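You operate a simulated robot arm through the tools that you are given. There is no shell and no other tool. Be economical: measure what you need, move in short steps, check, and stop when the job is done.

You run a simulated robot arm. Do the job below in one go: nothing can be reset, and whatever is moved stays where it is left.

JOB
Put the cedar block in the purple box, clip its lid on and close up the eaves.
Fine: the block on the nightstand, the store by the mirror; push the tray in with the box on it, shut the door and latch it.

The check looks at the end state, three seconds after you hand in, the way a careful person would. Anything else that was tipped, shoved, dropped, spilled or broken makes it a failure. A push-on lid holds only when it is set on centred and level and pressed home; a screw cap is set on level and turned clockwise until tight.

ROBOT AND FRAMES
A 6-joint arm with a two-finger parallel gripper, fixed in place. Base frame: the origin is at the foot of the arm, x ahead of it, y to its left, z up. Readings come in mm, rad, newtons and seconds.
With the tool pointing down near the work surface it reaches from about 140 to 820 mm from the base axis. Its first joint turns from -2.897 to 2.897 rad. Payload 3.91 kg.
The tool frame sits at the grasp point between the pads (the TCP): z along the fingers, y along the line on which they close. The tips reach 30 mm beyond it. The gripper opens to 110 mm. The fingers are 20 mm wide and 10 mm thick; the gripper's body (48 by 112 mm) begins 55 mm behind the TCP.
Orientation is told as [roll, pitch, yaw] about the base's x, y, z axes, in that order, counted from this pose: with the fingers straight down and closing along the base's y, the tool's x points along the base's -x, its y along +y and its z along -z.

CONTROLS
- The arm moves only by the tool jog_arm. Its argument "moves" is a list that holds one entry, the list of rows, each a list of 7 numbers: the shift along the tool's x, y, z in mm, then the turn, a rotation vector about the tool's x, y, z in rad, then the closure, from 0 (fully open) to 1 (shut). In form: [[[tx, ty, tz, wx, wy, wz, jaw], ...]]. A call has 1 to 20 rows; each row is the pose to reach, as a shift and turn from the pose commanded when the call began, along the tool's axes at that moment. Rows are played at 5 a second. More than 50 mm and 0.15 rad between two rows, or a gripper value outside its range, and nothing of the call is played. Where a pose cannot be reached the arm comes as near as it can. A force on the tool above 90 N (or 10 N above the force at the start of the call, whichever is more), or a blocked arm, ends the call early, and 0.2 s more pass. The fingers move at their own pace (about 108 mm/s each) and stop on an object; they squeeze with about 24 N. The grip force told is the motor's: it shows also when the fingers shut on nothing. Time passes only in rows, and 0.2 s behind the last, so rows that repeat a pose let the fingers close. It gives the time, the measured TCP pose, the force on the tool (base axes), the opening and the grip force at its end, in the units of the frame above (readings bear some noise).
- Cameras (640 x 400 px; columns grow to the right, rows downward): "scene" is fixed at [397, 502.2, 1478.8]; the picture's right is [-1.00, 0.01, 0.00], its down [0.01, 0.46, -0.89] and it looks along [-0.01, -0.89, -0.46] (base axes); focal length 292 px, centre (320, 200). "wrist" rides on the gripper at [-36, 0, -57] in the tool frame; the picture's right is [0.00, -1.00, 0.00], its down [0.97, 0.00, -0.24] and it looks along [0.24, 0.00, 0.97] (tool axes); focal length 218 px, centre (320, 200). There is no depth. A picture from a camera that has moved, and an enlarged one, comes with that camera's place and axes in the base frame and with its lens. The place of the scene camera against the robot may be out by one fixed shift of up to 18 mm in any direction.
- get_image(camera): a new picture of that camera. It takes no simulated time.
- raise_lower(by): slides the trunk up (or, below 0, down) by that many mm; the arm rides with it, the base frame stays. It gives what a move gives, with no picture.
- zoom(camera, box): a new picture of the part [left, top, right, bottom] of that camera's present view, enlarged. It takes no simulated time.
- job_done(): hands the job in; it is judged then, once.

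Go step by step. Nothing tells you positions but the pictures and the camera data: compare them with the known pose of the tool, close in by small moves and look again before you grip or let go. The budget is 120 turns and 76 pictures, counting those below and the enlarged ones. Unless the task says otherwise, let go and move clear before handing in, and close with one line.

The tools are called after ">>>" as a command line: name --argument value ..., lists and objects as JSON in quotes. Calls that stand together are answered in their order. jog_arm: Moves the arm, as the interface text tells. Its arguments: {"type":"object","properties":{"moves":{"type":"array"}},"required":["moves"]} The other tools are called the same way: raise_lower (by) slides the trunk up or down; get_image (camera) takes a picture; zoom (camera, box) takes an enlarged picture of a part of a camera's view; job_done () hands the job in.

At the start:

```text
time_s: 0.0
eef_pos: [237.1, -367.9, 1216.0]
orientation: [0.0, -0.001, 0.001]
contact_force: [0.2, 0.4, 0.2]
finger_gap: 110.1
grip_force: 0.1
trunk travel left (down, up): [-400.0, 140.0]
```

scene: 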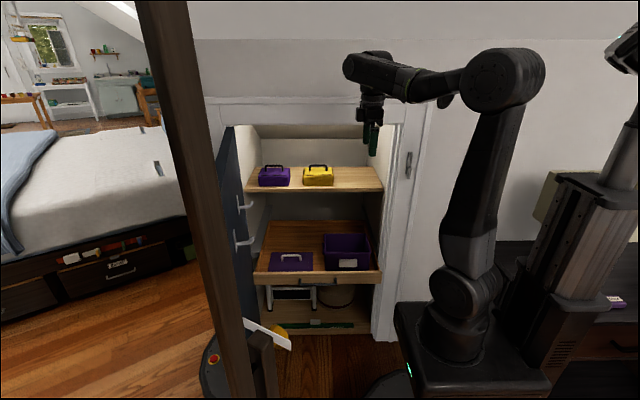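
wrist: 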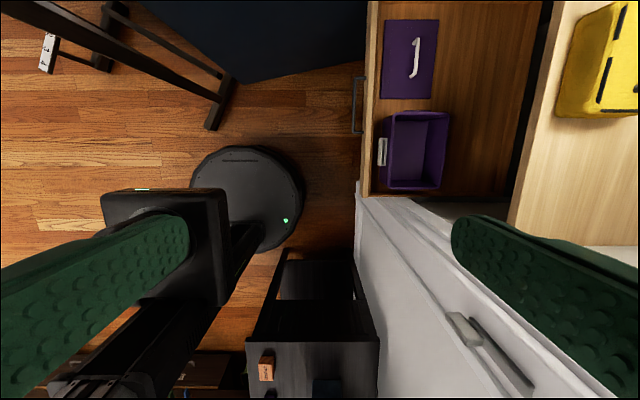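

I see the eaves store ahead and to the right of the arm, with its tray out holding the purple box and lid. The nightstand with what looks like the block is behind the arm. I'll take closer views first.

>>> zoom --camera "scene" --box '[200, 90, 440, 240]'

>>> zoom --camera "scene" --box '[200, 210, 440, 360]'

>>> zoom --camera "wrist" --box '[160, 240, 416, 400]'

>>> zoom --camera "wrist" --box '[336, 0, 640, 190]'

```text
2.67 times, centred on (320, 165) of scene
camera zoom: at [397.0, 502.2, 1478.8], right [-1.0, 0.01, 0.0], down [0.01, 0.46, -0.89], along [-0.01, -0.89, -0.46], focal length 780 px, centre (320, 293)
```

zoom: 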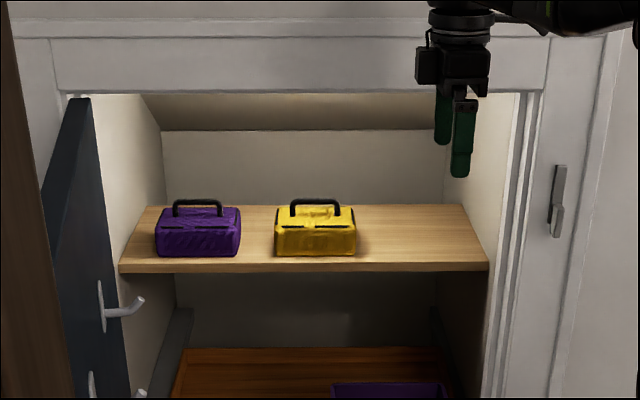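

```text
2.67 times, centred on (320, 285) of scene
camera zoom: at [397.0, 502.2, 1478.8], right [-1.0, 0.01, 0.0], down [0.01, 0.46, -0.89], along [-0.01, -0.89, -0.46], focal length 780 px, centre (320, -27)
```

zoom: 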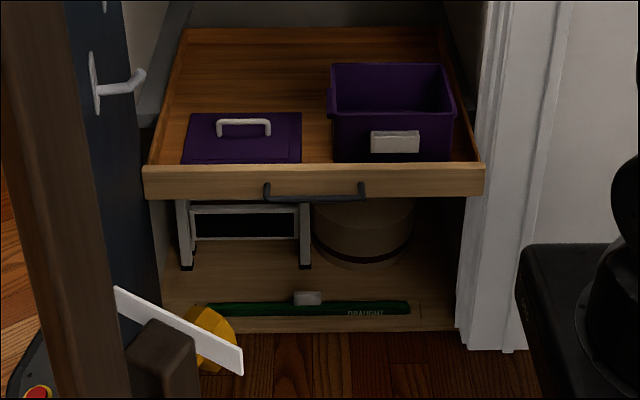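

```text
2.50 times, centred on (288, 320) of wrist
camera zoom: at [272.5, -368.3, 1272.9], right [0.0, -1.0, 0.0], down [-0.97, 0.0, 0.24], along [-0.24, 0.0, -0.97], focal length 546 px, centre (400, -100)
```

zoom: 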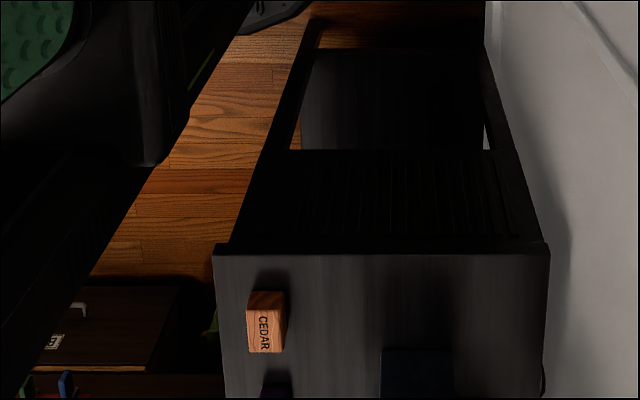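

```text
2.11 times, centred on (488, 95) of wrist
camera zoom: at [272.5, -368.3, 1272.9], right [0.0, -1.0, 0.0], down [-0.97, 0.0, 0.24], along [-0.24, 0.0, -0.97], focal length 460 px, centre (-34, 421)
```

zoom: 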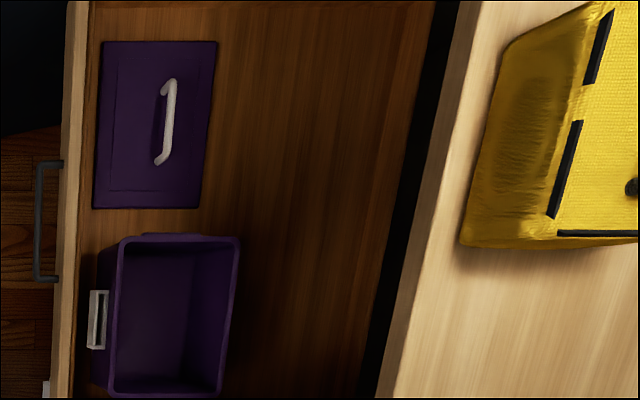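

Two more looks: the nightstand side, and the door's foot and latch area.

>>> zoom --camera "scene" --box '[480, 230, 640, 330]'

>>> zoom --camera "scene" --box '[190, 280, 350, 380]'

>>> zoom --camera "scene" --box '[380, 120, 460, 200]'

>>> zoom --camera "scene" --box '[195, 100, 295, 260]'

```text
4.00 times, centred on (560, 280) of scene
camera zoom: at [397.0, 502.2, 1478.8], right [-1.0, 0.01, 0.0], down [0.01, 0.46, -0.89], along [-0.01, -0.89, -0.46], focal length 1170 px, centre (-640, -120)
```

zoom: 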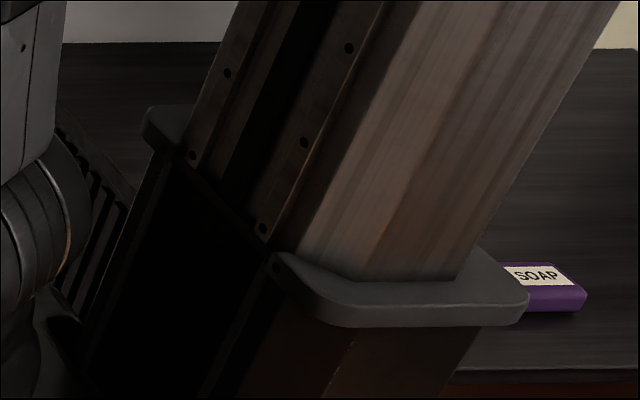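

```text
4.00 times, centred on (270, 330) of scene
camera zoom: at [397.0, 502.2, 1478.8], right [-1.0, 0.01, 0.0], down [0.01, 0.46, -0.89], along [-0.01, -0.89, -0.46], focal length 1170 px, centre (520, -320)
```

zoom: 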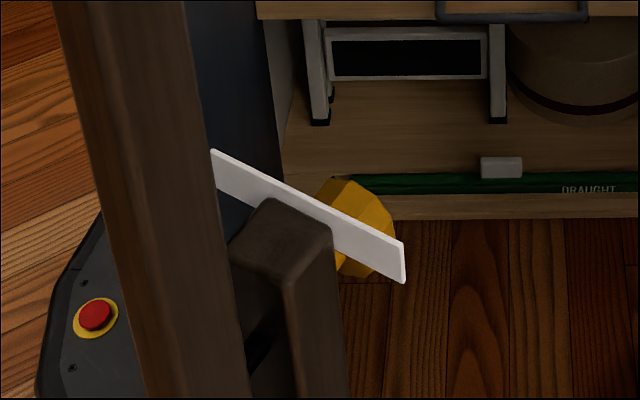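

```text
5.00 times, centred on (420, 160) of scene
camera zoom: at [397.0, 502.2, 1478.8], right [-1.0, 0.01, 0.0], down [0.01, 0.46, -0.89], along [-0.01, -0.89, -0.46], focal length 1462 px, centre (-180, 400)
```

zoom: 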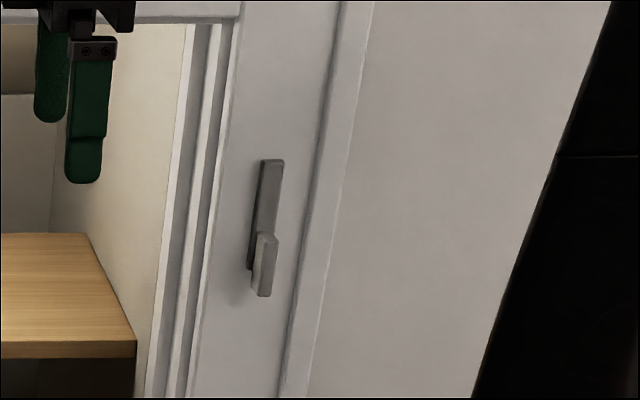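

```text
2.50 times, centred on (245, 180) of scene
camera zoom: at [397.0, 502.2, 1478.8], right [-1.0, 0.01, 0.0], down [0.01, 0.46, -0.89], along [-0.01, -0.89, -0.46], focal length 731 px, centre (508, 250)
```

zoom: 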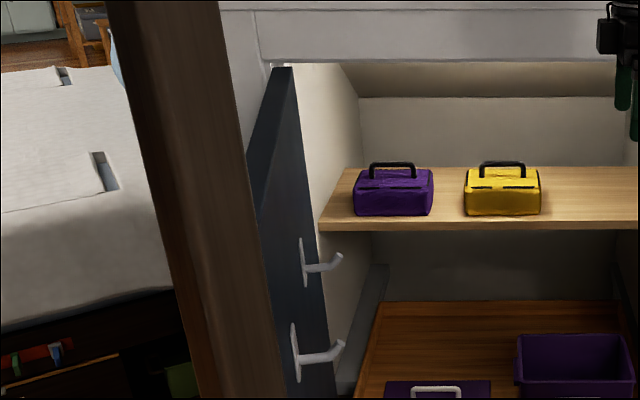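

The cedar block stands on the nightstand near (-430, -190), with a purple soap decoy beside it. I'll swing the arm round at this height and look from nearer.

>>> jog_arm --moves '[[[41, -24, 0, 0, 0, 0, 0], [84, -43, 0, 0, 0, 0, 0], [130, -57, 0, 0, 0, 0, 0], [176, -66, 0, 0, 0, 0, 0], [223, -70, 0, 0, 0, 0, 0], [271, -69, 0, 0, 0, 0, 0], [318, -63, 0, 0, 0, 0, 0], [364, -51, 0, 0, 0, 0, 0]]]'

>>> get_image --camera "wrist"

>>> get_image --camera "scene"

```text
time_s: 1.8
eef_pos: [-128.4, -419.7, 1216.0]
orientation: [0.0, 0.001, 0.0]
contact_force: [-0.1, -0.9, 0.1]
finger_gap: 110.0
grip_force: 0.0
trunk travel left (down, up): [-400.0, 140.0]
```

```text
65 pictures are left
camera wrist: at [-91.8, -419.8, 1274.8], right [0.0, -1.0, 0.0], down [-0.97, 0.0, 0.24], along [-0.24, 0.0, -0.97], focal length 218 px, centre (320, 200)
```

wrist: 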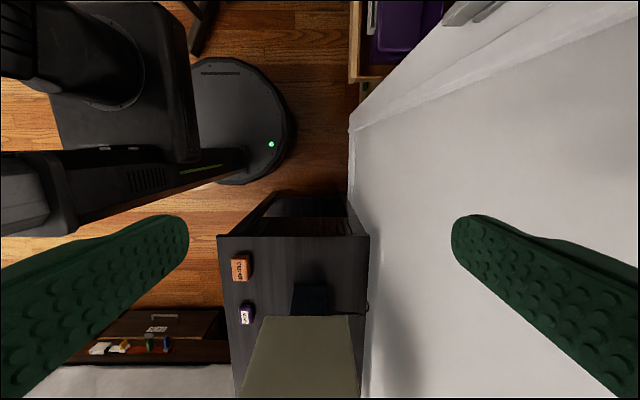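

```text
64 pictures are left
```

scene: 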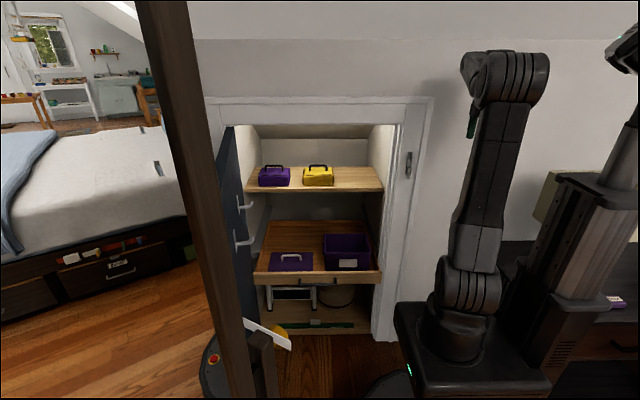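

The two wrist views agree: the block's centre is about (-430, -195, 717). I'll swing over it at the same height, which keeps clear of the lamp.

>>> jog_arm --moves '[[[45, 15, 0, 0, 0, 0, 0], [88, 32, 0, 0, 0, 0, 0], [130, 54, 0, 0, 0, 0, 0], [170, 80, 0, 0, 0, 0, 0], [206, 110, 0, 0, 0, 0, 0], [240, 144, 0, 0, 0, 0, 0], [268, 182, 0, 0, 0, 0, 0], [290, 210, 0, 0, 0, 0, 0], [303, 224, 0, 0, 0, 0, 0]]]'

>>> get_image --camera "wrist"

>>> get_image --camera "scene"

```text
time_s: 3.8
eef_pos: [-431.9, -197.0, 1214.7]
orientation: [-0.001, -0.002, -0.001]
contact_force: [0.1, 0.3, 0.8]
finger_gap: 110.3
grip_force: 0.1
trunk travel left (down, up): [-400.0, 140.0]
```

```text
63 pictures are left
camera wrist: at [-396.0, -196.3, 1271.7], right [0.0, -1.0, 0.0], down [-0.97, 0.0, 0.24], along [-0.24, 0.0, -0.97], focal length 218 px, centre (320, 200)
```

wrist: 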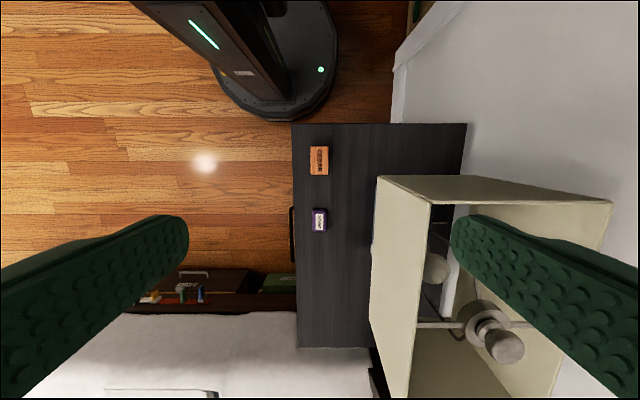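

```text
62 pictures are left
```

scene: 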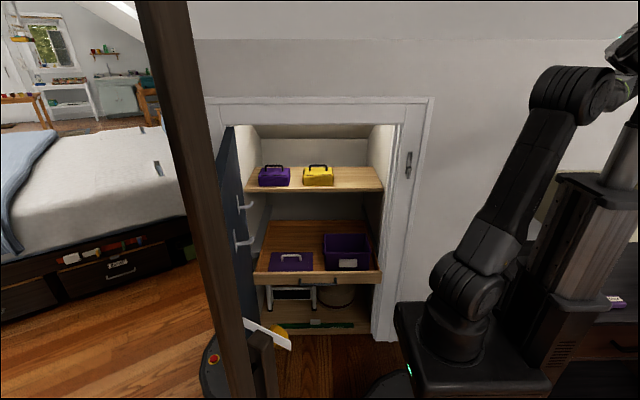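

I'm above the block; the lamp shade sits at about y < -290. I'll lower the trunk straight down and look again.

>>> raise_lower --by -300

>>> get_image --camera "wrist"

```text
time_s: 6.8
eef_pos: [-423.8, -195.0, 1005.4]
orientation: [-0.039, 0.071, 0.0]
contact_force: [-0.3, 0.1, -0.2]
finger_gap: 110.0
grip_force: 0.0
trunk travel left (down, up): [-100.0, 440.0]
```

```text
61 pictures are left
camera wrist: at [-384.4, -192.6, 1060.0], right [0.0, -1.0, 0.04], down [-0.95, 0.01, 0.31], along [-0.31, -0.04, -0.95], focal length 218 px, centre (320, 200)
```

wrist: 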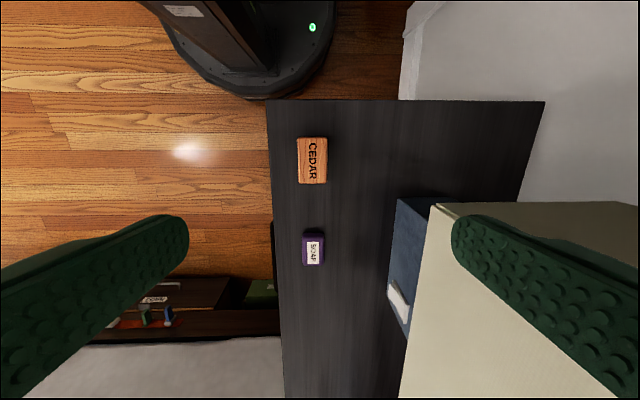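

The tool dropped only 210 mm and tilted a little, so something may be in the way. I'll look before going on.

>>> get_image --camera "scene"

>>> jog_arm --moves '[[[0, 0, 0, 0, 0, 0, 0]]]'

```text
60 pictures are left
```

scene: 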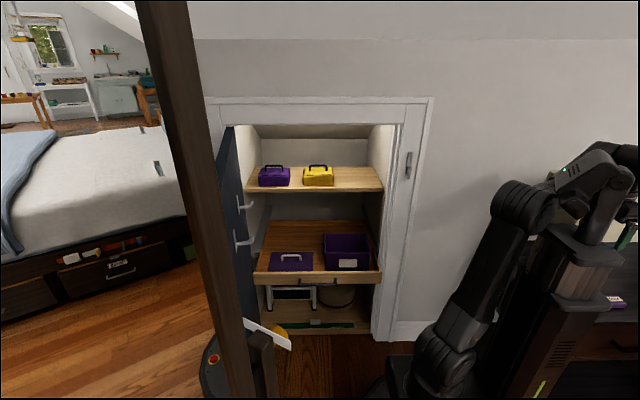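

```text
time_s: 7.2
eef_pos: [-422.9, -194.9, 1005.7]
orientation: [-0.041, 0.076, 0.0]
contact_force: [-0.3, 0.4, 0.5]
finger_gap: 110.0
grip_force: 0.0
trunk travel left (down, up): [-100.0, 440.0]
```

>>> zoom --camera "scene" --box '[400, 120, 640, 400]'

```text
1.43 times, centred on (520, 260) of scene
camera zoom: at [397.0, 502.2, 1478.8], right [-1.0, 0.01, 0.0], down [0.01, 0.46, -0.89], along [-0.01, -0.89, -0.46], focal length 418 px, centre (34, 114)
```

zoom: 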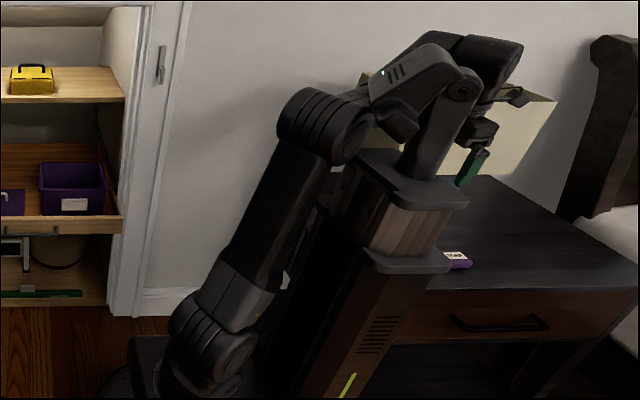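

>>> zoom --camera "scene" --box '[480, 120, 640, 260]'

>>> raise_lower --by 100

>>> zoom --camera "scene" --box '[480, 80, 640, 220]'

```text
2.86 times, centred on (560, 190) of scene
camera zoom: at [397.0, 502.2, 1478.8], right [-1.0, 0.01, 0.0], down [0.01, 0.46, -0.89], along [-0.01, -0.89, -0.46], focal length 835 px, centre (-366, 229)
```

zoom: 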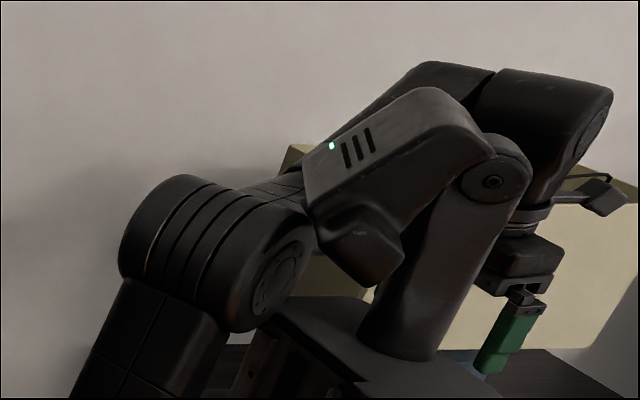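

```text
time_s: 8.5
eef_pos: [-425.4, -195.4, 1027.2]
orientation: [-0.011, 0.023, 0.004]
contact_force: [-0.2, -0.4, -0.3]
finger_gap: 109.7
grip_force: 0.0
trunk travel left (down, up): [-200.0, 340.0]
```

```text
2.86 times, centred on (560, 150) of scene
camera zoom: at [397.0, 502.2, 1478.8], right [-1.0, 0.01, 0.0], down [0.01, 0.46, -0.89], along [-0.01, -0.89, -0.46], focal length 835 px, centre (-366, 343)
```

zoom: 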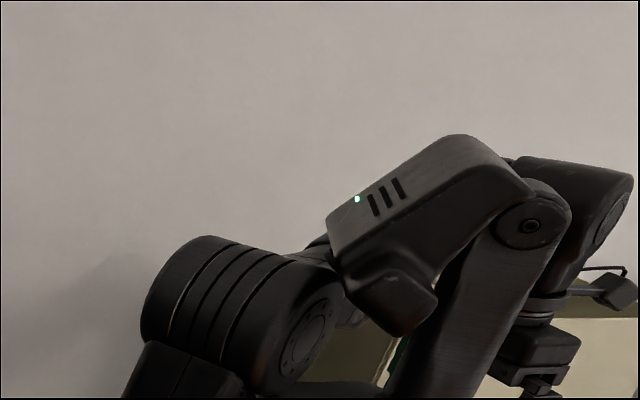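

The upper arm or elbow appears to rest on the telescoping column's cap when the trunk is low. I'll raise the trunk again and lean the tool toward the base. That pulls the wrist and elbow back from the column, and I can lower after that.

>>> raise_lower --by 100

>>> jog_arm --moves '[[[0, 0, 0, 0, 0.14, 0, 0], [0, 0, 0, 0, 0.28, 0, 0], [0, 0, 0, 0, 0.42, 0, 0], [0, 0, 0, 0, 0.56, 0, 0], [0, 0, 0, 0, 0.7, 0, 0], [0, 0, 0, 0, 0.7, 0, 0]]]'

>>> get_image --camera "scene"

```text
time_s: 9.9
eef_pos: [-431.8, -197.5, 1113.8]
orientation: [0.0, -0.001, -0.001]
contact_force: [-0.1, 0.3, -0.3]
finger_gap: 109.9
grip_force: 0.0
trunk travel left (down, up): [-300.0, 240.0]
```

```text
time_s: 11.3
eef_pos: [-431.5, -197.0, 1115.7]
orientation: [0.0, 0.702, 0.0]
contact_force: [0.1, 0.4, 0.2]
finger_gap: 110.3
grip_force: 0.1
trunk travel left (down, up): [-300.0, 240.0]
```

```text
56 pictures are left
```

scene: 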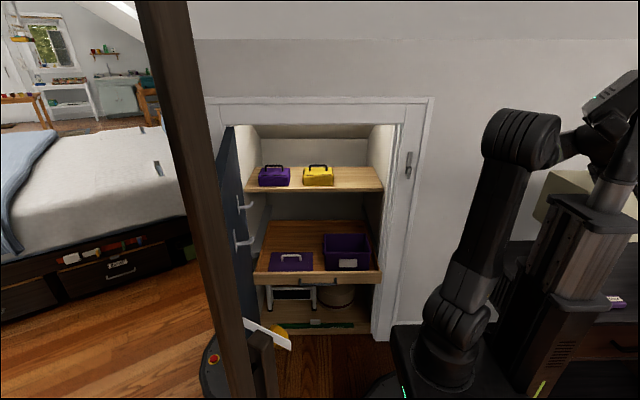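

The pose holds cleanly and the upper arm is now upright. I'll lower the trunk step by step and check that the tool follows.

>>> raise_lower --by -120

>>> get_image --camera "scene"

```text
time_s: 12.8
eef_pos: [-430.5, -197.4, 994.7]
orientation: [-0.001, 0.7, 0.0]
contact_force: [0.9, -0.7, 0.1]
finger_gap: 110.0
grip_force: 0.1
trunk travel left (down, up): [-180.0, 360.0]
```

```text
55 pictures are left
```

scene: 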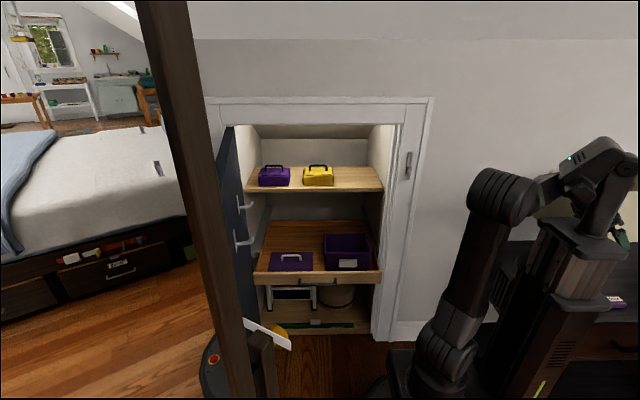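

>>> raise_lower --by -80

>>> get_image --camera "wrist"

```text
time_s: 13.9
eef_pos: [-431.3, -198.0, 914.9]
orientation: [-0.001, 0.701, 0.0]
contact_force: [-0.1, 0.5, 0.8]
finger_gap: 110.0
grip_force: 0.1
trunk travel left (down, up): [-100.0, 440.0]
```

```text
54 pictures are left
camera wrist: at [-367.2, -196.8, 935.6], right [0.0, -1.0, 0.0], down [-0.59, 0.0, 0.81], along [-0.81, 0.0, -0.59], focal length 218 px, centre (320, 200)
```

wrist: 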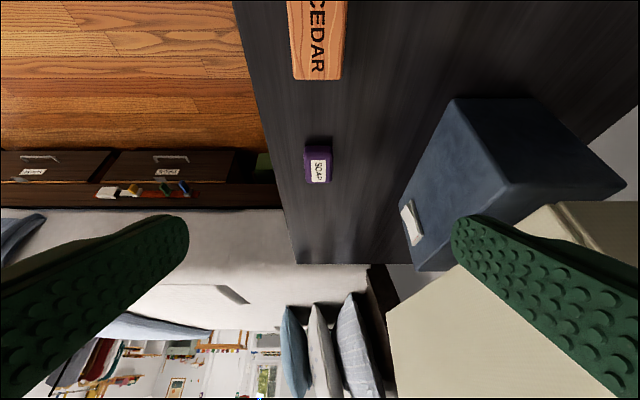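

The lean works and the tool follows the trunk. The table top is at about z=704, and the block is roughly x -463 to -396, centred on y=-194. I'll lower the last 100 mm by trunk.

>>> raise_lower --by -100

>>> get_image --camera "wrist"

```text
time_s: 15.3
eef_pos: [-427.1, -201.5, 815.4]
orientation: [0.005, 0.706, 0.004]
contact_force: [0.8, -0.2, -0.7]
finger_gap: 109.8
grip_force: 0.1
trunk travel left (down, up): [0.0, 540.0]
```

```text
53 pictures are left
camera wrist: at [-362.9, -200.1, 835.6], right [0.0, -1.0, 0.0], down [-0.58, 0.0, 0.81], along [-0.81, 0.0, -0.58], focal length 218 px, centre (320, 200)
```

wrist: 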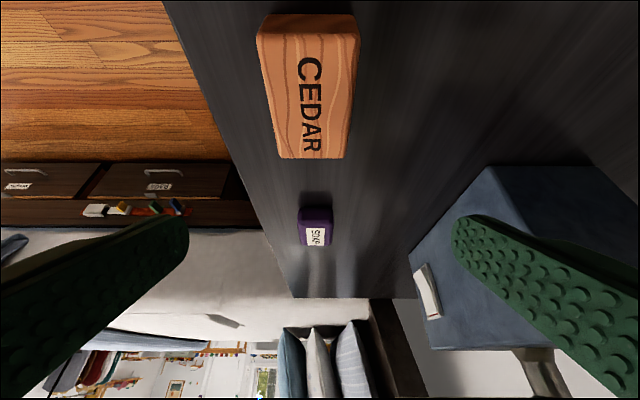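

Here the block's top is at about z=740, x -454 to -393, centred on y=-195.5. The arm is just touching the column, so I'll raise the trunk 40 mm and go down with the arm instead.

>>> raise_lower --by 40

>>> jog_arm --moves '[[[-21, 0.5, 19, 0, 0, 0, 0], [-43, 1, 38, 0, 0, 0, 0], [-60, 1.5, 53, 0, 0, 0, 0], [-60, 1.5, 53, 0, 0, 0, 0]]]'

>>> get_image --camera "wrist"

```text
time_s: 16.1
eef_pos: [-427.0, -199.6, 857.6]
orientation: [0.005, 0.707, 0.005]
contact_force: [-0.2, 0.1, 0.1]
finger_gap: 110.2
grip_force: 0.1
trunk travel left (down, up): [-40.0, 500.0]
```

```text
time_s: 17.1
eef_pos: [-418.2, -198.7, 776.6]
orientation: [0.006, 0.705, 0.003]
contact_force: [0.1, 0.4, -0.1]
finger_gap: 110.3
grip_force: 0.0
trunk travel left (down, up): [-40.0, 500.0]
```

```text
52 pictures are left
camera wrist: at [-354.1, -198.8, 796.2], right [0.0, -1.0, 0.0], down [-0.58, 0.0, 0.81], along [-0.81, 0.0, -0.58], focal length 218 px, centre (320, 200)
```

wrist: 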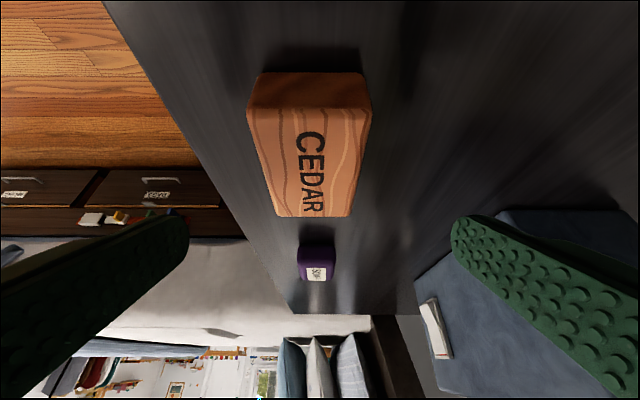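

The block's top is at about z=733, centred on (-426, -195). I'll go down the last stretch with a small sideways correction, then close.

>>> jog_arm --moves '[[[-13, 1.5, 14, 0, 0, 0, 0], [-26, 3, 27.5, 0, 0, 0, 0], [-26, 3, 27.5, 0, 0, 0, 0], [-26, 3, 27.5, 0, 0, 0, 0.4], [-26, 3, 27.5, 0, 0, 0, 0.6]]]'

>>> get_image --camera "wrist"

```text
time_s: 18.3
eef_pos: [-415.3, -195.4, 737.9]
orientation: [0.007, 0.706, 0.004]
contact_force: [-0.1, -0.4, 0.5]
finger_gap: 44.8
grip_force: 0.6
trunk travel left (down, up): [-40.0, 500.0]
```

```text
51 pictures are left
camera wrist: at [-350.1, -195.9, 759.0], right [0.0, -1.0, -0.01], down [-0.58, 0.0, 0.81], along [-0.81, 0.0, -0.58], focal length 218 px, centre (320, 200)
```

wrist: 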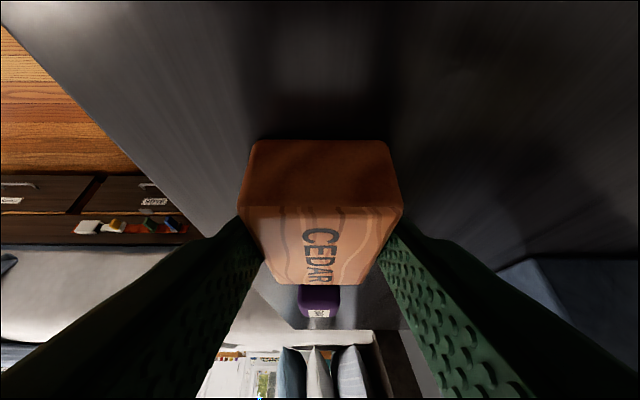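

The fingers straddle the block centrally, so I'll close and then lift with the trunk.

>>> jog_arm --moves '[[[0, 0, 0, 0, 0, 0, 0.8], [0, 0, 0, 0, 0, 0, 1], [0, 0, 0, 0, 0, 0, 1], [0, 0, 0, 0, 0, 0, 1]]]'

>>> raise_lower --by 120

>>> get_image --camera "wrist"

```text
time_s: 19.3
eef_pos: [-414.6, -196.0, 737.7]
orientation: [0.006, 0.706, 0.007]
contact_force: [0.1, 0.8, 12.2]
finger_gap: 44.1
grip_force: 24.3
trunk travel left (down, up): [-40.0, 500.0]
```

```text
time_s: 20.8
eef_pos: [-417.3, -192.9, 857.5]
orientation: [0.0, 0.699, 0.001]
contact_force: [0.0, 0.2, -0.6]
finger_gap: 44.4
grip_force: 23.5
trunk travel left (down, up): [-160.0, 380.0]
```

```text
50 pictures are left
camera wrist: at [-353.7, -192.1, 878.2], right [0.0, -1.0, 0.0], down [-0.59, 0.0, 0.81], along [-0.81, 0.0, -0.59], focal length 218 px, centre (320, 200)
```

wrist: 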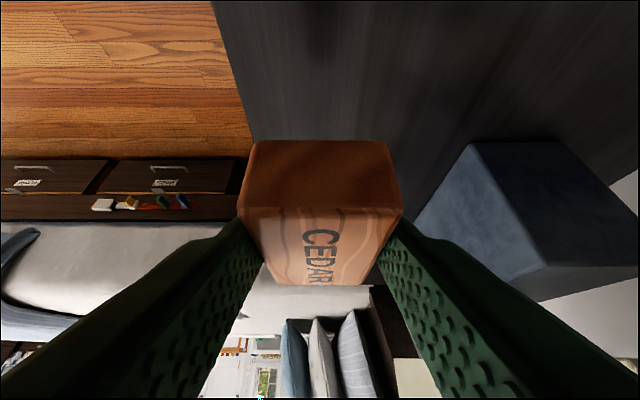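

Block is gripped and lifted. I'll raise further, straighten the tool, and swing back to the store.

>>> raise_lower --by 240

>>> jog_arm --moves '[[[0, 0, 0, 0, -0.14, 0, 1], [0, 0, 0, 0, -0.28, 0, 1], [0, 0, 0, 0, -0.42, 0, 1], [0, 0, 0, 0, -0.56, 0, 1], [0, 0, 0, 0, -0.7, 0, 1]]]'

```text
time_s: 23.3
eef_pos: [-419.0, -192.3, 1097.2]
orientation: [0.0, 0.701, 0.0]
contact_force: [-0.2, -0.6, -0.8]
finger_gap: 44.2
grip_force: 24.0
trunk travel left (down, up): [-400.0, 140.0]
```

```text
time_s: 24.5
eef_pos: [-417.1, -193.5, 1097.0]
orientation: [0.0, -0.002, 0.001]
contact_force: [-0.2, -0.5, -0.6]
finger_gap: 44.3
grip_force: 24.0
trunk travel left (down, up): [-400.0, 140.0]
```

Now I swing back along the arc to a hover in front of the store.

>>> jog_arm --moves '[[[0, 0, -45, 0, 0, 0, 1], [0, 0, -80, 0, 0, 0, 1], [-20, -38, -80, 0, 0, 0, 1], [-44, -74, -80, 0, 0, 0, 1], [-76, -108, -80, 0, 0, 0, 1], [-112, -138, -80, 0, 0, 0, 1], [-152, -164, -80, 0, 0, 0, 1], [-194, -186, -80, 0, 0, 0, 1], [-238, -204, -80, 0, 0, 0, 1], [-284, -216, -80, 0, 0, 0, 1], [-332, -224, -80, 0, 0, 0, 1], [-381, -226, -80, 0, 0, 0, 1], [-430, -226, -80, 0, 0, 0, 1], [-479, -226, -80, 0, 0, 0, 1], [-528, -226, -80, 0, 0, 0, 1], [-577, -226, -80, 0, 0, 0, 1], [-626, -226, -80, 0, 0, 0, 1], [-665, -226, -80, 0, 0, 0, 1]]]'

>>> raise_lower --by -200

>>> get_image --camera "wrist"

>>> get_image --camera "scene"

```text
time_s: 28.3
eef_pos: [249.4, -417.3, 1175.0]
orientation: [0.001, 0.0, -0.002]
contact_force: [-1.8, -0.7, -0.2]
finger_gap: 44.3
grip_force: 23.8
trunk travel left (down, up): [-400.0, 140.0]
```

```text
time_s: 30.5
eef_pos: [248.9, -418.1, 975.7]
orientation: [-0.001, -0.002, -0.001]
contact_force: [-0.9, 0.6, -0.6]
finger_gap: 43.9
grip_force: 23.8
trunk travel left (down, up): [-200.0, 340.0]
```

```text
49 pictures are left
camera wrist: at [284.4, -417.0, 1032.8], right [0.0, -1.0, 0.0], down [-0.97, 0.0, 0.24], along [-0.24, 0.0, -0.97], focal length 218 px, centre (320, 200)
```

wrist: 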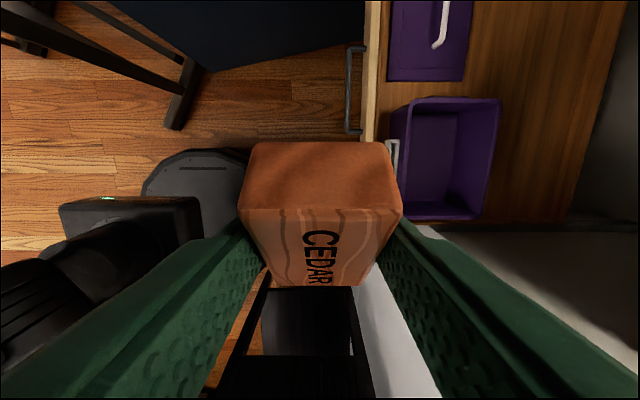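

```text
48 pictures are left
```

scene: 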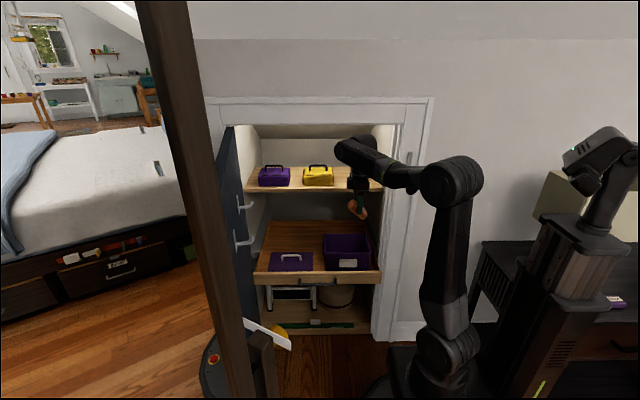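

The box rim is roughly x 158–361, y -567 to -727, z about 640, with the shelf overhead further back at about z=890. I'll lower and lean the tool so the block is level again, then check the alignment.

>>> raise_lower --by -200

>>> jog_arm --moves '[[[5, -40, 0, 0, 0.14, 0, 1], [10, -80, 0, 0, 0.28, 0, 1], [15, -120, 0, 0, 0.42, 0, 1], [18, -140, 0, 0, 0.56, 0, 1], [18, -140, 0, 0, 0.7, 0, 1], [18, -140, 0, 0, 0.7, 0, 1]]]'

>>> get_image --camera "wrist"

>>> get_image --camera "scene"

```text
time_s: 32.6
eef_pos: [248.8, -416.9, 774.9]
orientation: [-0.001, 0.001, 0.001]
contact_force: [-0.4, 0.4, -1.1]
finger_gap: 44.0
grip_force: 24.2
trunk travel left (down, up): [0.0, 540.0]
```

```text
time_s: 34.0
eef_pos: [230.6, -556.7, 774.7]
orientation: [0.001, 0.701, 0.0]
contact_force: [0.6, 0.2, -1.4]
finger_gap: 43.9
grip_force: 24.2
trunk travel left (down, up): [0.0, 540.0]
```

```text
47 pictures are left
camera wrist: at [295.0, -556.6, 795.0], right [0.0, -1.0, 0.0], down [-0.59, 0.0, 0.81], along [-0.81, 0.0, -0.59], focal length 218 px, centre (320, 200)
```

wrist: 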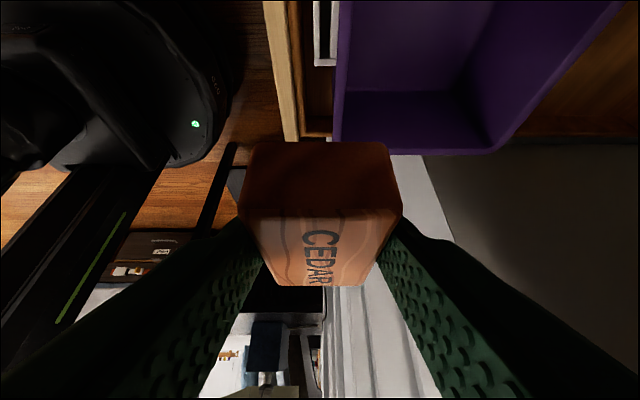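

```text
46 pictures are left
```

scene: 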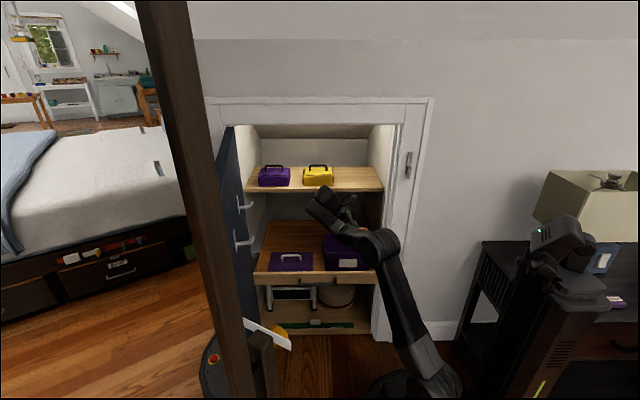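

The rim estimates agree: centre y about -647 and -x edge at about 160. I'll drop to just above the rim, then move in over the box.

>>> jog_arm --moves '[[[-23, 0, 27, 0, 0, 0, 1], [-45, 0, 53.5, 0, 0, 0, 1], [-46, -44, 53, 0, 0, 0, 1], [-46, -88, 53, 0, 0, 0, 1], [-46, -88, 53, 0, 0, 0, 1]]]'

>>> get_image --camera "wrist"

>>> zoom --camera "scene" --box '[240, 140, 440, 290]'

```text
time_s: 35.2
eef_pos: [231.6, -641.6, 703.0]
orientation: [0.002, 0.701, 0.002]
contact_force: [0.2, -0.1, -1.4]
finger_gap: 44.3
grip_force: 24.4
trunk travel left (down, up): [0.0, 540.0]
```

```text
45 pictures are left
camera wrist: at [295.8, -642.9, 723.6], right [0.0, -1.0, 0.0], down [-0.59, 0.0, 0.81], along [-0.81, 0.0, -0.59], focal length 218 px, centre (320, 200)
```

wrist: 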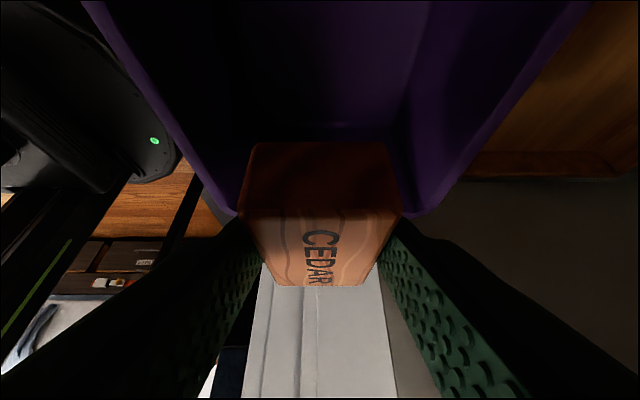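

```text
2.67 times, centred on (340, 215) of scene
camera zoom: at [397.0, 502.2, 1478.8], right [-1.0, 0.01, 0.0], down [0.01, 0.46, -0.89], along [-0.01, -0.89, -0.46], focal length 780 px, centre (267, 160)
```

zoom: 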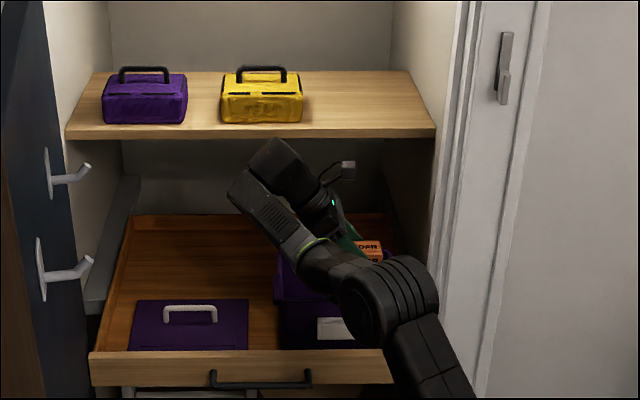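

The low forearm would pass close over the box's front rim when I descend. I'll back out, raise the trunk 150 mm, and come back in at the same height.

>>> jog_arm --moves '[[[0, 44, 0, 0, 0, 0, 1], [0, 88, 0, 0, 0, 0, 1]]]'

>>> raise_lower --by 150

>>> jog_arm --moves '[[[-32, 0, 38, 0, 0, 0, 1], [-64, 0, 76, 0, 0, 0, 1], [-97, 0, 115, 0, 0, 0, 1], [-97, -45, 115, 0, 0, 0, 1], [-97, -90, 115, 0, 0, 0, 1], [-97, -90, 115, 0, 0, 0, 1]]]'

>>> zoom --camera "scene" --box '[240, 140, 440, 290]'

```text
time_s: 35.8
eef_pos: [231.0, -553.5, 703.7]
orientation: [0.002, 0.701, 0.0]
contact_force: [-0.1, 0.5, -1.6]
finger_gap: 44.3
grip_force: 24.0
trunk travel left (down, up): [0.0, 540.0]
```

```text
time_s: 37.6
eef_pos: [230.5, -555.2, 854.8]
orientation: [0.001, 0.702, 0.0]
contact_force: [-0.4, -0.2, -0.4]
finger_gap: 44.4
grip_force: 24.0
trunk travel left (down, up): [-150.0, 390.0]
```

```text
refused: row 3 steps farther than a row can; nothing moved
```

```text
2.67 times, centred on (340, 215) of scene
camera zoom: at [397.0, 502.2, 1478.8], right [-1.0, 0.01, 0.0], down [0.01, 0.46, -0.89], along [-0.01, -0.89, -0.46], focal length 780 px, centre (267, 160)
```

zoom: 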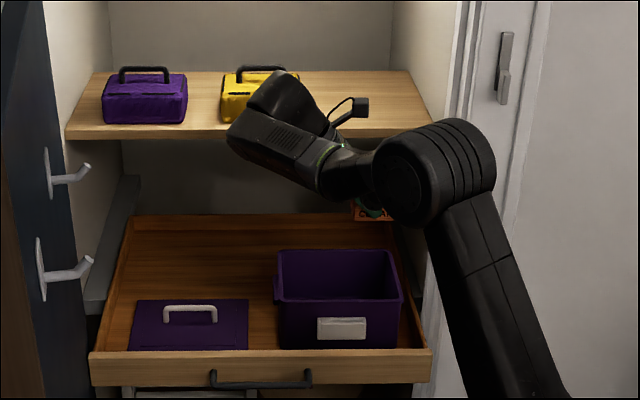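

>>> jog_arm --moves '[[[-25, 0, 29, 0, 0, 0, 1], [-49, 0, 58, 0, 0, 0, 1], [-73, 0, 87, 0, 0, 0, 1], [-97, 0, 115, 0, 0, 0, 1], [-97, -45, 115, 0, 0, 0, 1], [-97, -90, 115, 0, 0, 0, 1], [-97, -90, 115, 0, 0, 0, 1]]]'

>>> zoom --camera "scene" --box '[240, 140, 440, 290]'

>>> get_image --camera "wrist"

```text
time_s: 39.2
eef_pos: [230.2, -645.0, 702.7]
orientation: [0.002, 0.7, 0.001]
contact_force: [-0.5, -0.2, 0.4]
finger_gap: 44.3
grip_force: 23.9
trunk travel left (down, up): [-150.0, 390.0]
```

```text
2.67 times, centred on (340, 215) of scene
camera zoom: at [397.0, 502.2, 1478.8], right [-1.0, 0.01, 0.0], down [0.01, 0.46, -0.89], along [-0.01, -0.89, -0.46], focal length 780 px, centre (267, 160)
```

zoom: 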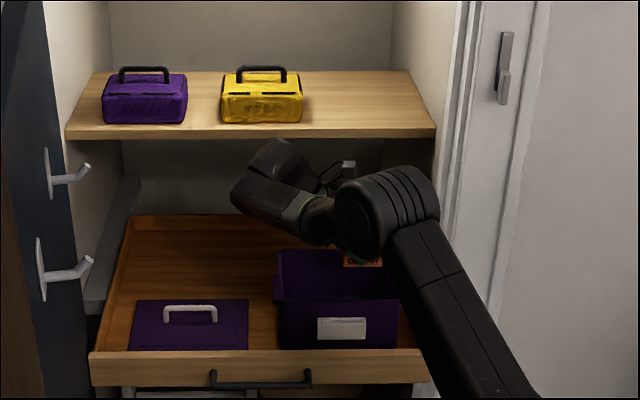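

```text
41 pictures are left
camera wrist: at [294.9, -645.8, 722.5], right [0.0, -1.0, 0.0], down [-0.59, 0.0, 0.81], along [-0.81, 0.0, -0.59], focal length 218 px, centre (320, 200)
```

wrist: 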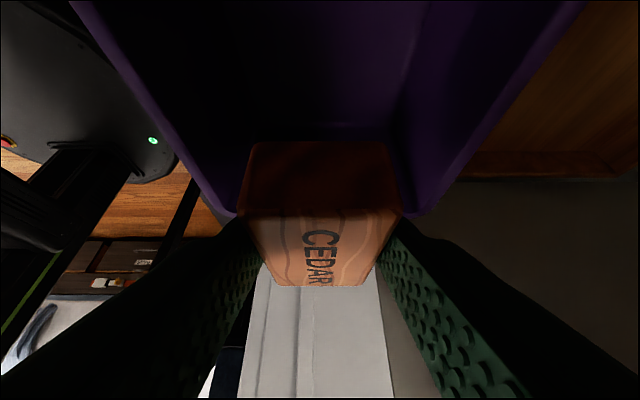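

Aligned over the box. I'll shift slightly toward its middle, go down inside, and open a little.

>>> jog_arm --moves '[[[-27, -4, 27, 0, 0, 0, 1], [-54, -5, 54, 0, 0, 0, 1], [-82, -5, 81.5, 0, 0, 0, 1], [-82, -5, 81.5, 0, 0, 0, 1]]]'

>>> get_image --camera "wrist"

>>> zoom --camera "scene" --box '[240, 140, 440, 290]'

```text
time_s: 40.2
eef_pos: [241.6, -648.6, 588.9]
orientation: [-0.001, 0.7, -0.002]
contact_force: [0.1, 0.7, -0.5]
finger_gap: 44.1
grip_force: 23.7
trunk travel left (down, up): [-150.0, 390.0]
```

```text
40 pictures are left
camera wrist: at [305.4, -648.6, 609.2], right [0.0, -1.0, 0.0], down [-0.59, 0.0, 0.81], along [-0.81, 0.0, -0.59], focal length 218 px, centre (320, 200)
```

wrist: 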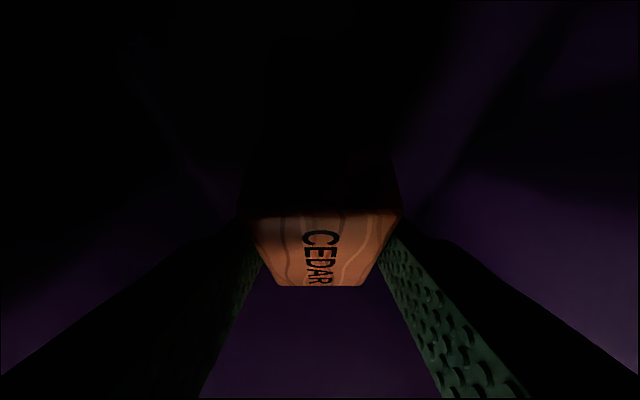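

```text
2.67 times, centred on (340, 215) of scene
camera zoom: at [397.0, 502.2, 1478.8], right [-1.0, 0.01, 0.0], down [0.01, 0.46, -0.89], along [-0.01, -0.89, -0.46], focal length 780 px, centre (267, 160)
```

zoom: 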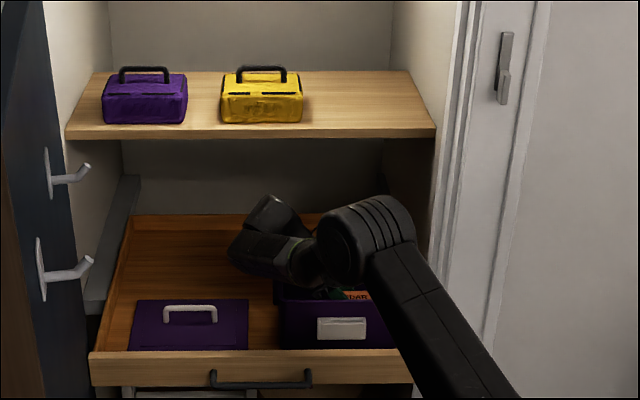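

>>> jog_arm --moves '[[[-10, 0, 11.5, 0, 0, 0, 1], [-10, 0, 11.5, 0, 0, 0, 1], [-10, 0, 11.5, 0, 0, 0, 0.42], [-10, 0, 11.5, 0, 0, 0, 0.42], [-10, 0, 11.5, 0, 0, 0, 0.42], [15, 0, -18, 0, 0, 0, 0.42], [40, 0, -47, 0, 0, 0, 0.42], [65, 0, -77, 0, 0, 0, 0.42], [90, 0, -107, 0, 0, 0, 0.42]]]'

>>> get_image --camera "wrist"

```text
time_s: 42.2
eef_pos: [242.0, -650.7, 730.6]
orientation: [0.0, 0.7, 0.0]
contact_force: [0.8, 0.1, 0.5]
finger_gap: 63.9
grip_force: 0.1
trunk travel left (down, up): [-150.0, 390.0]
```

```text
38 pictures are left
camera wrist: at [306.0, -651.1, 751.8], right [0.0, -1.0, 0.0], down [-0.59, 0.0, 0.81], along [-0.81, 0.0, -0.59], focal length 218 px, centre (320, 200)
```

wrist: 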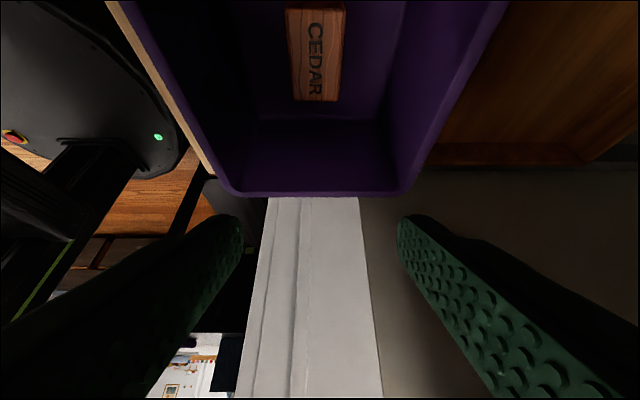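

The block is lying flat in the box. Next is the lid, so I'll back off, straighten the tool and look at it.

>>> jog_arm --moves '[[[0, 45, 0, 0, 0, 0, 0.3], [0, 90, 0, 0, 0, 0, 0], [-30, 90, -26, 0, -0.14, 0, 0], [-61, 90, -52, 0, -0.28, 0, 0], [-92, 90, -77, 0, -0.42, 0, 0], [-122, 90, -103, 0, -0.56, 0, 0], [-145, 90, -122, 0, -0.7, 0, 0], [-145, 90, -122, 0, -0.7, 0, 0]]]'

>>> get_image --camera "wrist"

```text
time_s: 44.0
eef_pos: [431.1, -560.9, 727.5]
orientation: [-0.001, 0.001, -0.001]
contact_force: [-0.4, -0.5, 0.0]
finger_gap: 110.0
grip_force: 0.0
trunk travel left (down, up): [-150.0, 390.0]
```

```text
37 pictures are left
camera wrist: at [467.3, -560.3, 784.7], right [0.0, -1.0, 0.0], down [-0.97, 0.0, 0.24], along [-0.24, 0.0, -0.97], focal length 218 px, centre (320, 200)
```

wrist: 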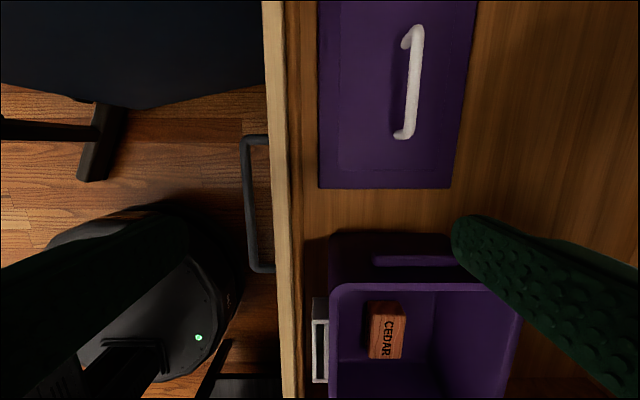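

The lid is about x 418–630, with its handle bar along x and centred near (526, -646). That is near the reach limit, so I'll lower the trunk a little and lean the tool outward by 0.3 rad. Then I'll look from closer.

>>> raise_lower --by -50

>>> jog_arm --moves '[[[-30, -30, 0, 0, -0.1, 0, 0], [-60, -60, 0, 0, -0.2, 0, 0], [-90, -85, 0, 0, -0.3, 0, 0], [-90, -85, 0, 0, -0.3, 0, 0]]]'

>>> get_image --camera "wrist"

>>> zoom --camera "scene" --box '[220, 150, 420, 290]'

```text
time_s: 44.9
eef_pos: [431.2, -560.0, 676.7]
orientation: [0.0, 0.0, 0.001]
contact_force: [-0.3, 0.2, 0.0]
finger_gap: 110.1
grip_force: 0.0
trunk travel left (down, up): [-100.0, 440.0]
```

```text
time_s: 45.9
eef_pos: [521.4, -645.8, 679.7]
orientation: [-0.001, -0.3, 0.0]
contact_force: [0.1, 0.2, -0.2]
finger_gap: 109.9
grip_force: 0.0
trunk travel left (down, up): [-100.0, 440.0]
```

```text
36 pictures are left
camera wrist: at [538.2, -645.3, 743.9], right [0.0, -1.0, 0.0], down [-1.0, 0.0, -0.06], along [0.06, 0.0, -1.0], focal length 218 px, centre (320, 200)
```

wrist: 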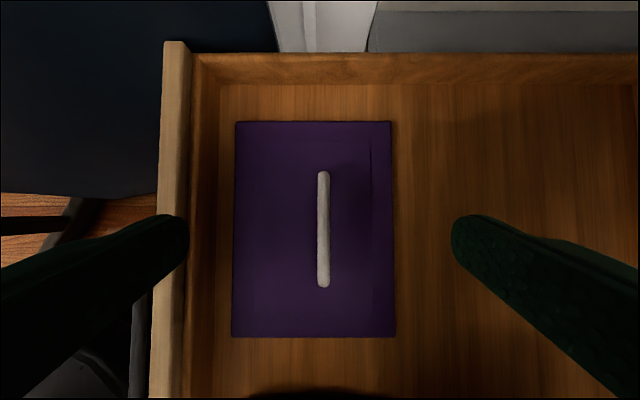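

```text
2.86 times, centred on (320, 220) of scene
camera zoom: at [397.0, 502.2, 1478.8], right [-1.0, 0.01, 0.0], down [0.01, 0.46, -0.89], along [-0.01, -0.89, -0.46], focal length 835 px, centre (320, 143)
```

zoom: 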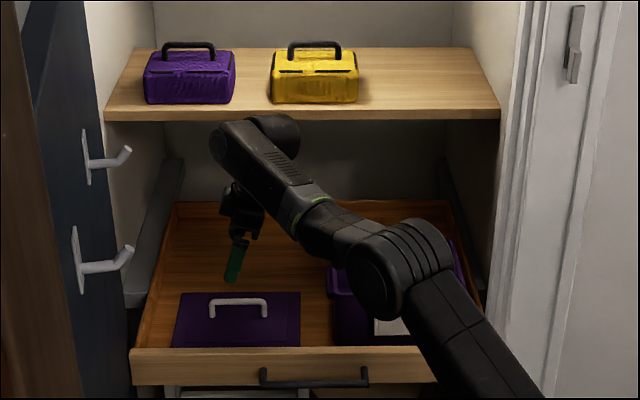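

>>> zoom --camera "wrist" --box '[200, 100, 440, 350]'

>>> zoom --camera "scene" --box '[265, 235, 335, 280]'

```text
1.60 times, centred on (320, 225) of wrist
camera zoom: at [538.2, -645.3, 743.9], right [0.0, -1.0, 0.0], down [-1.0, 0.0, -0.06], along [0.06, 0.0, -1.0], focal length 349 px, centre (320, 160)
```

zoom: 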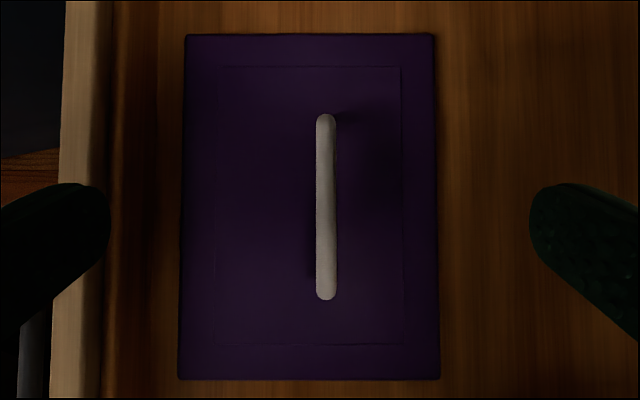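

```text
8.89 times, centred on (300, 258) of scene
camera zoom: at [397.0, 502.2, 1478.8], right [-1.0, 0.01, 0.0], down [0.01, 0.46, -0.89], along [-0.01, -0.89, -0.46], focal length 2599 px, centre (498, -311)
```

zoom: 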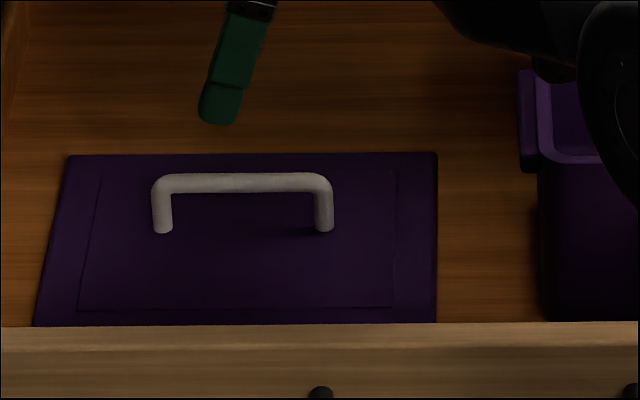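

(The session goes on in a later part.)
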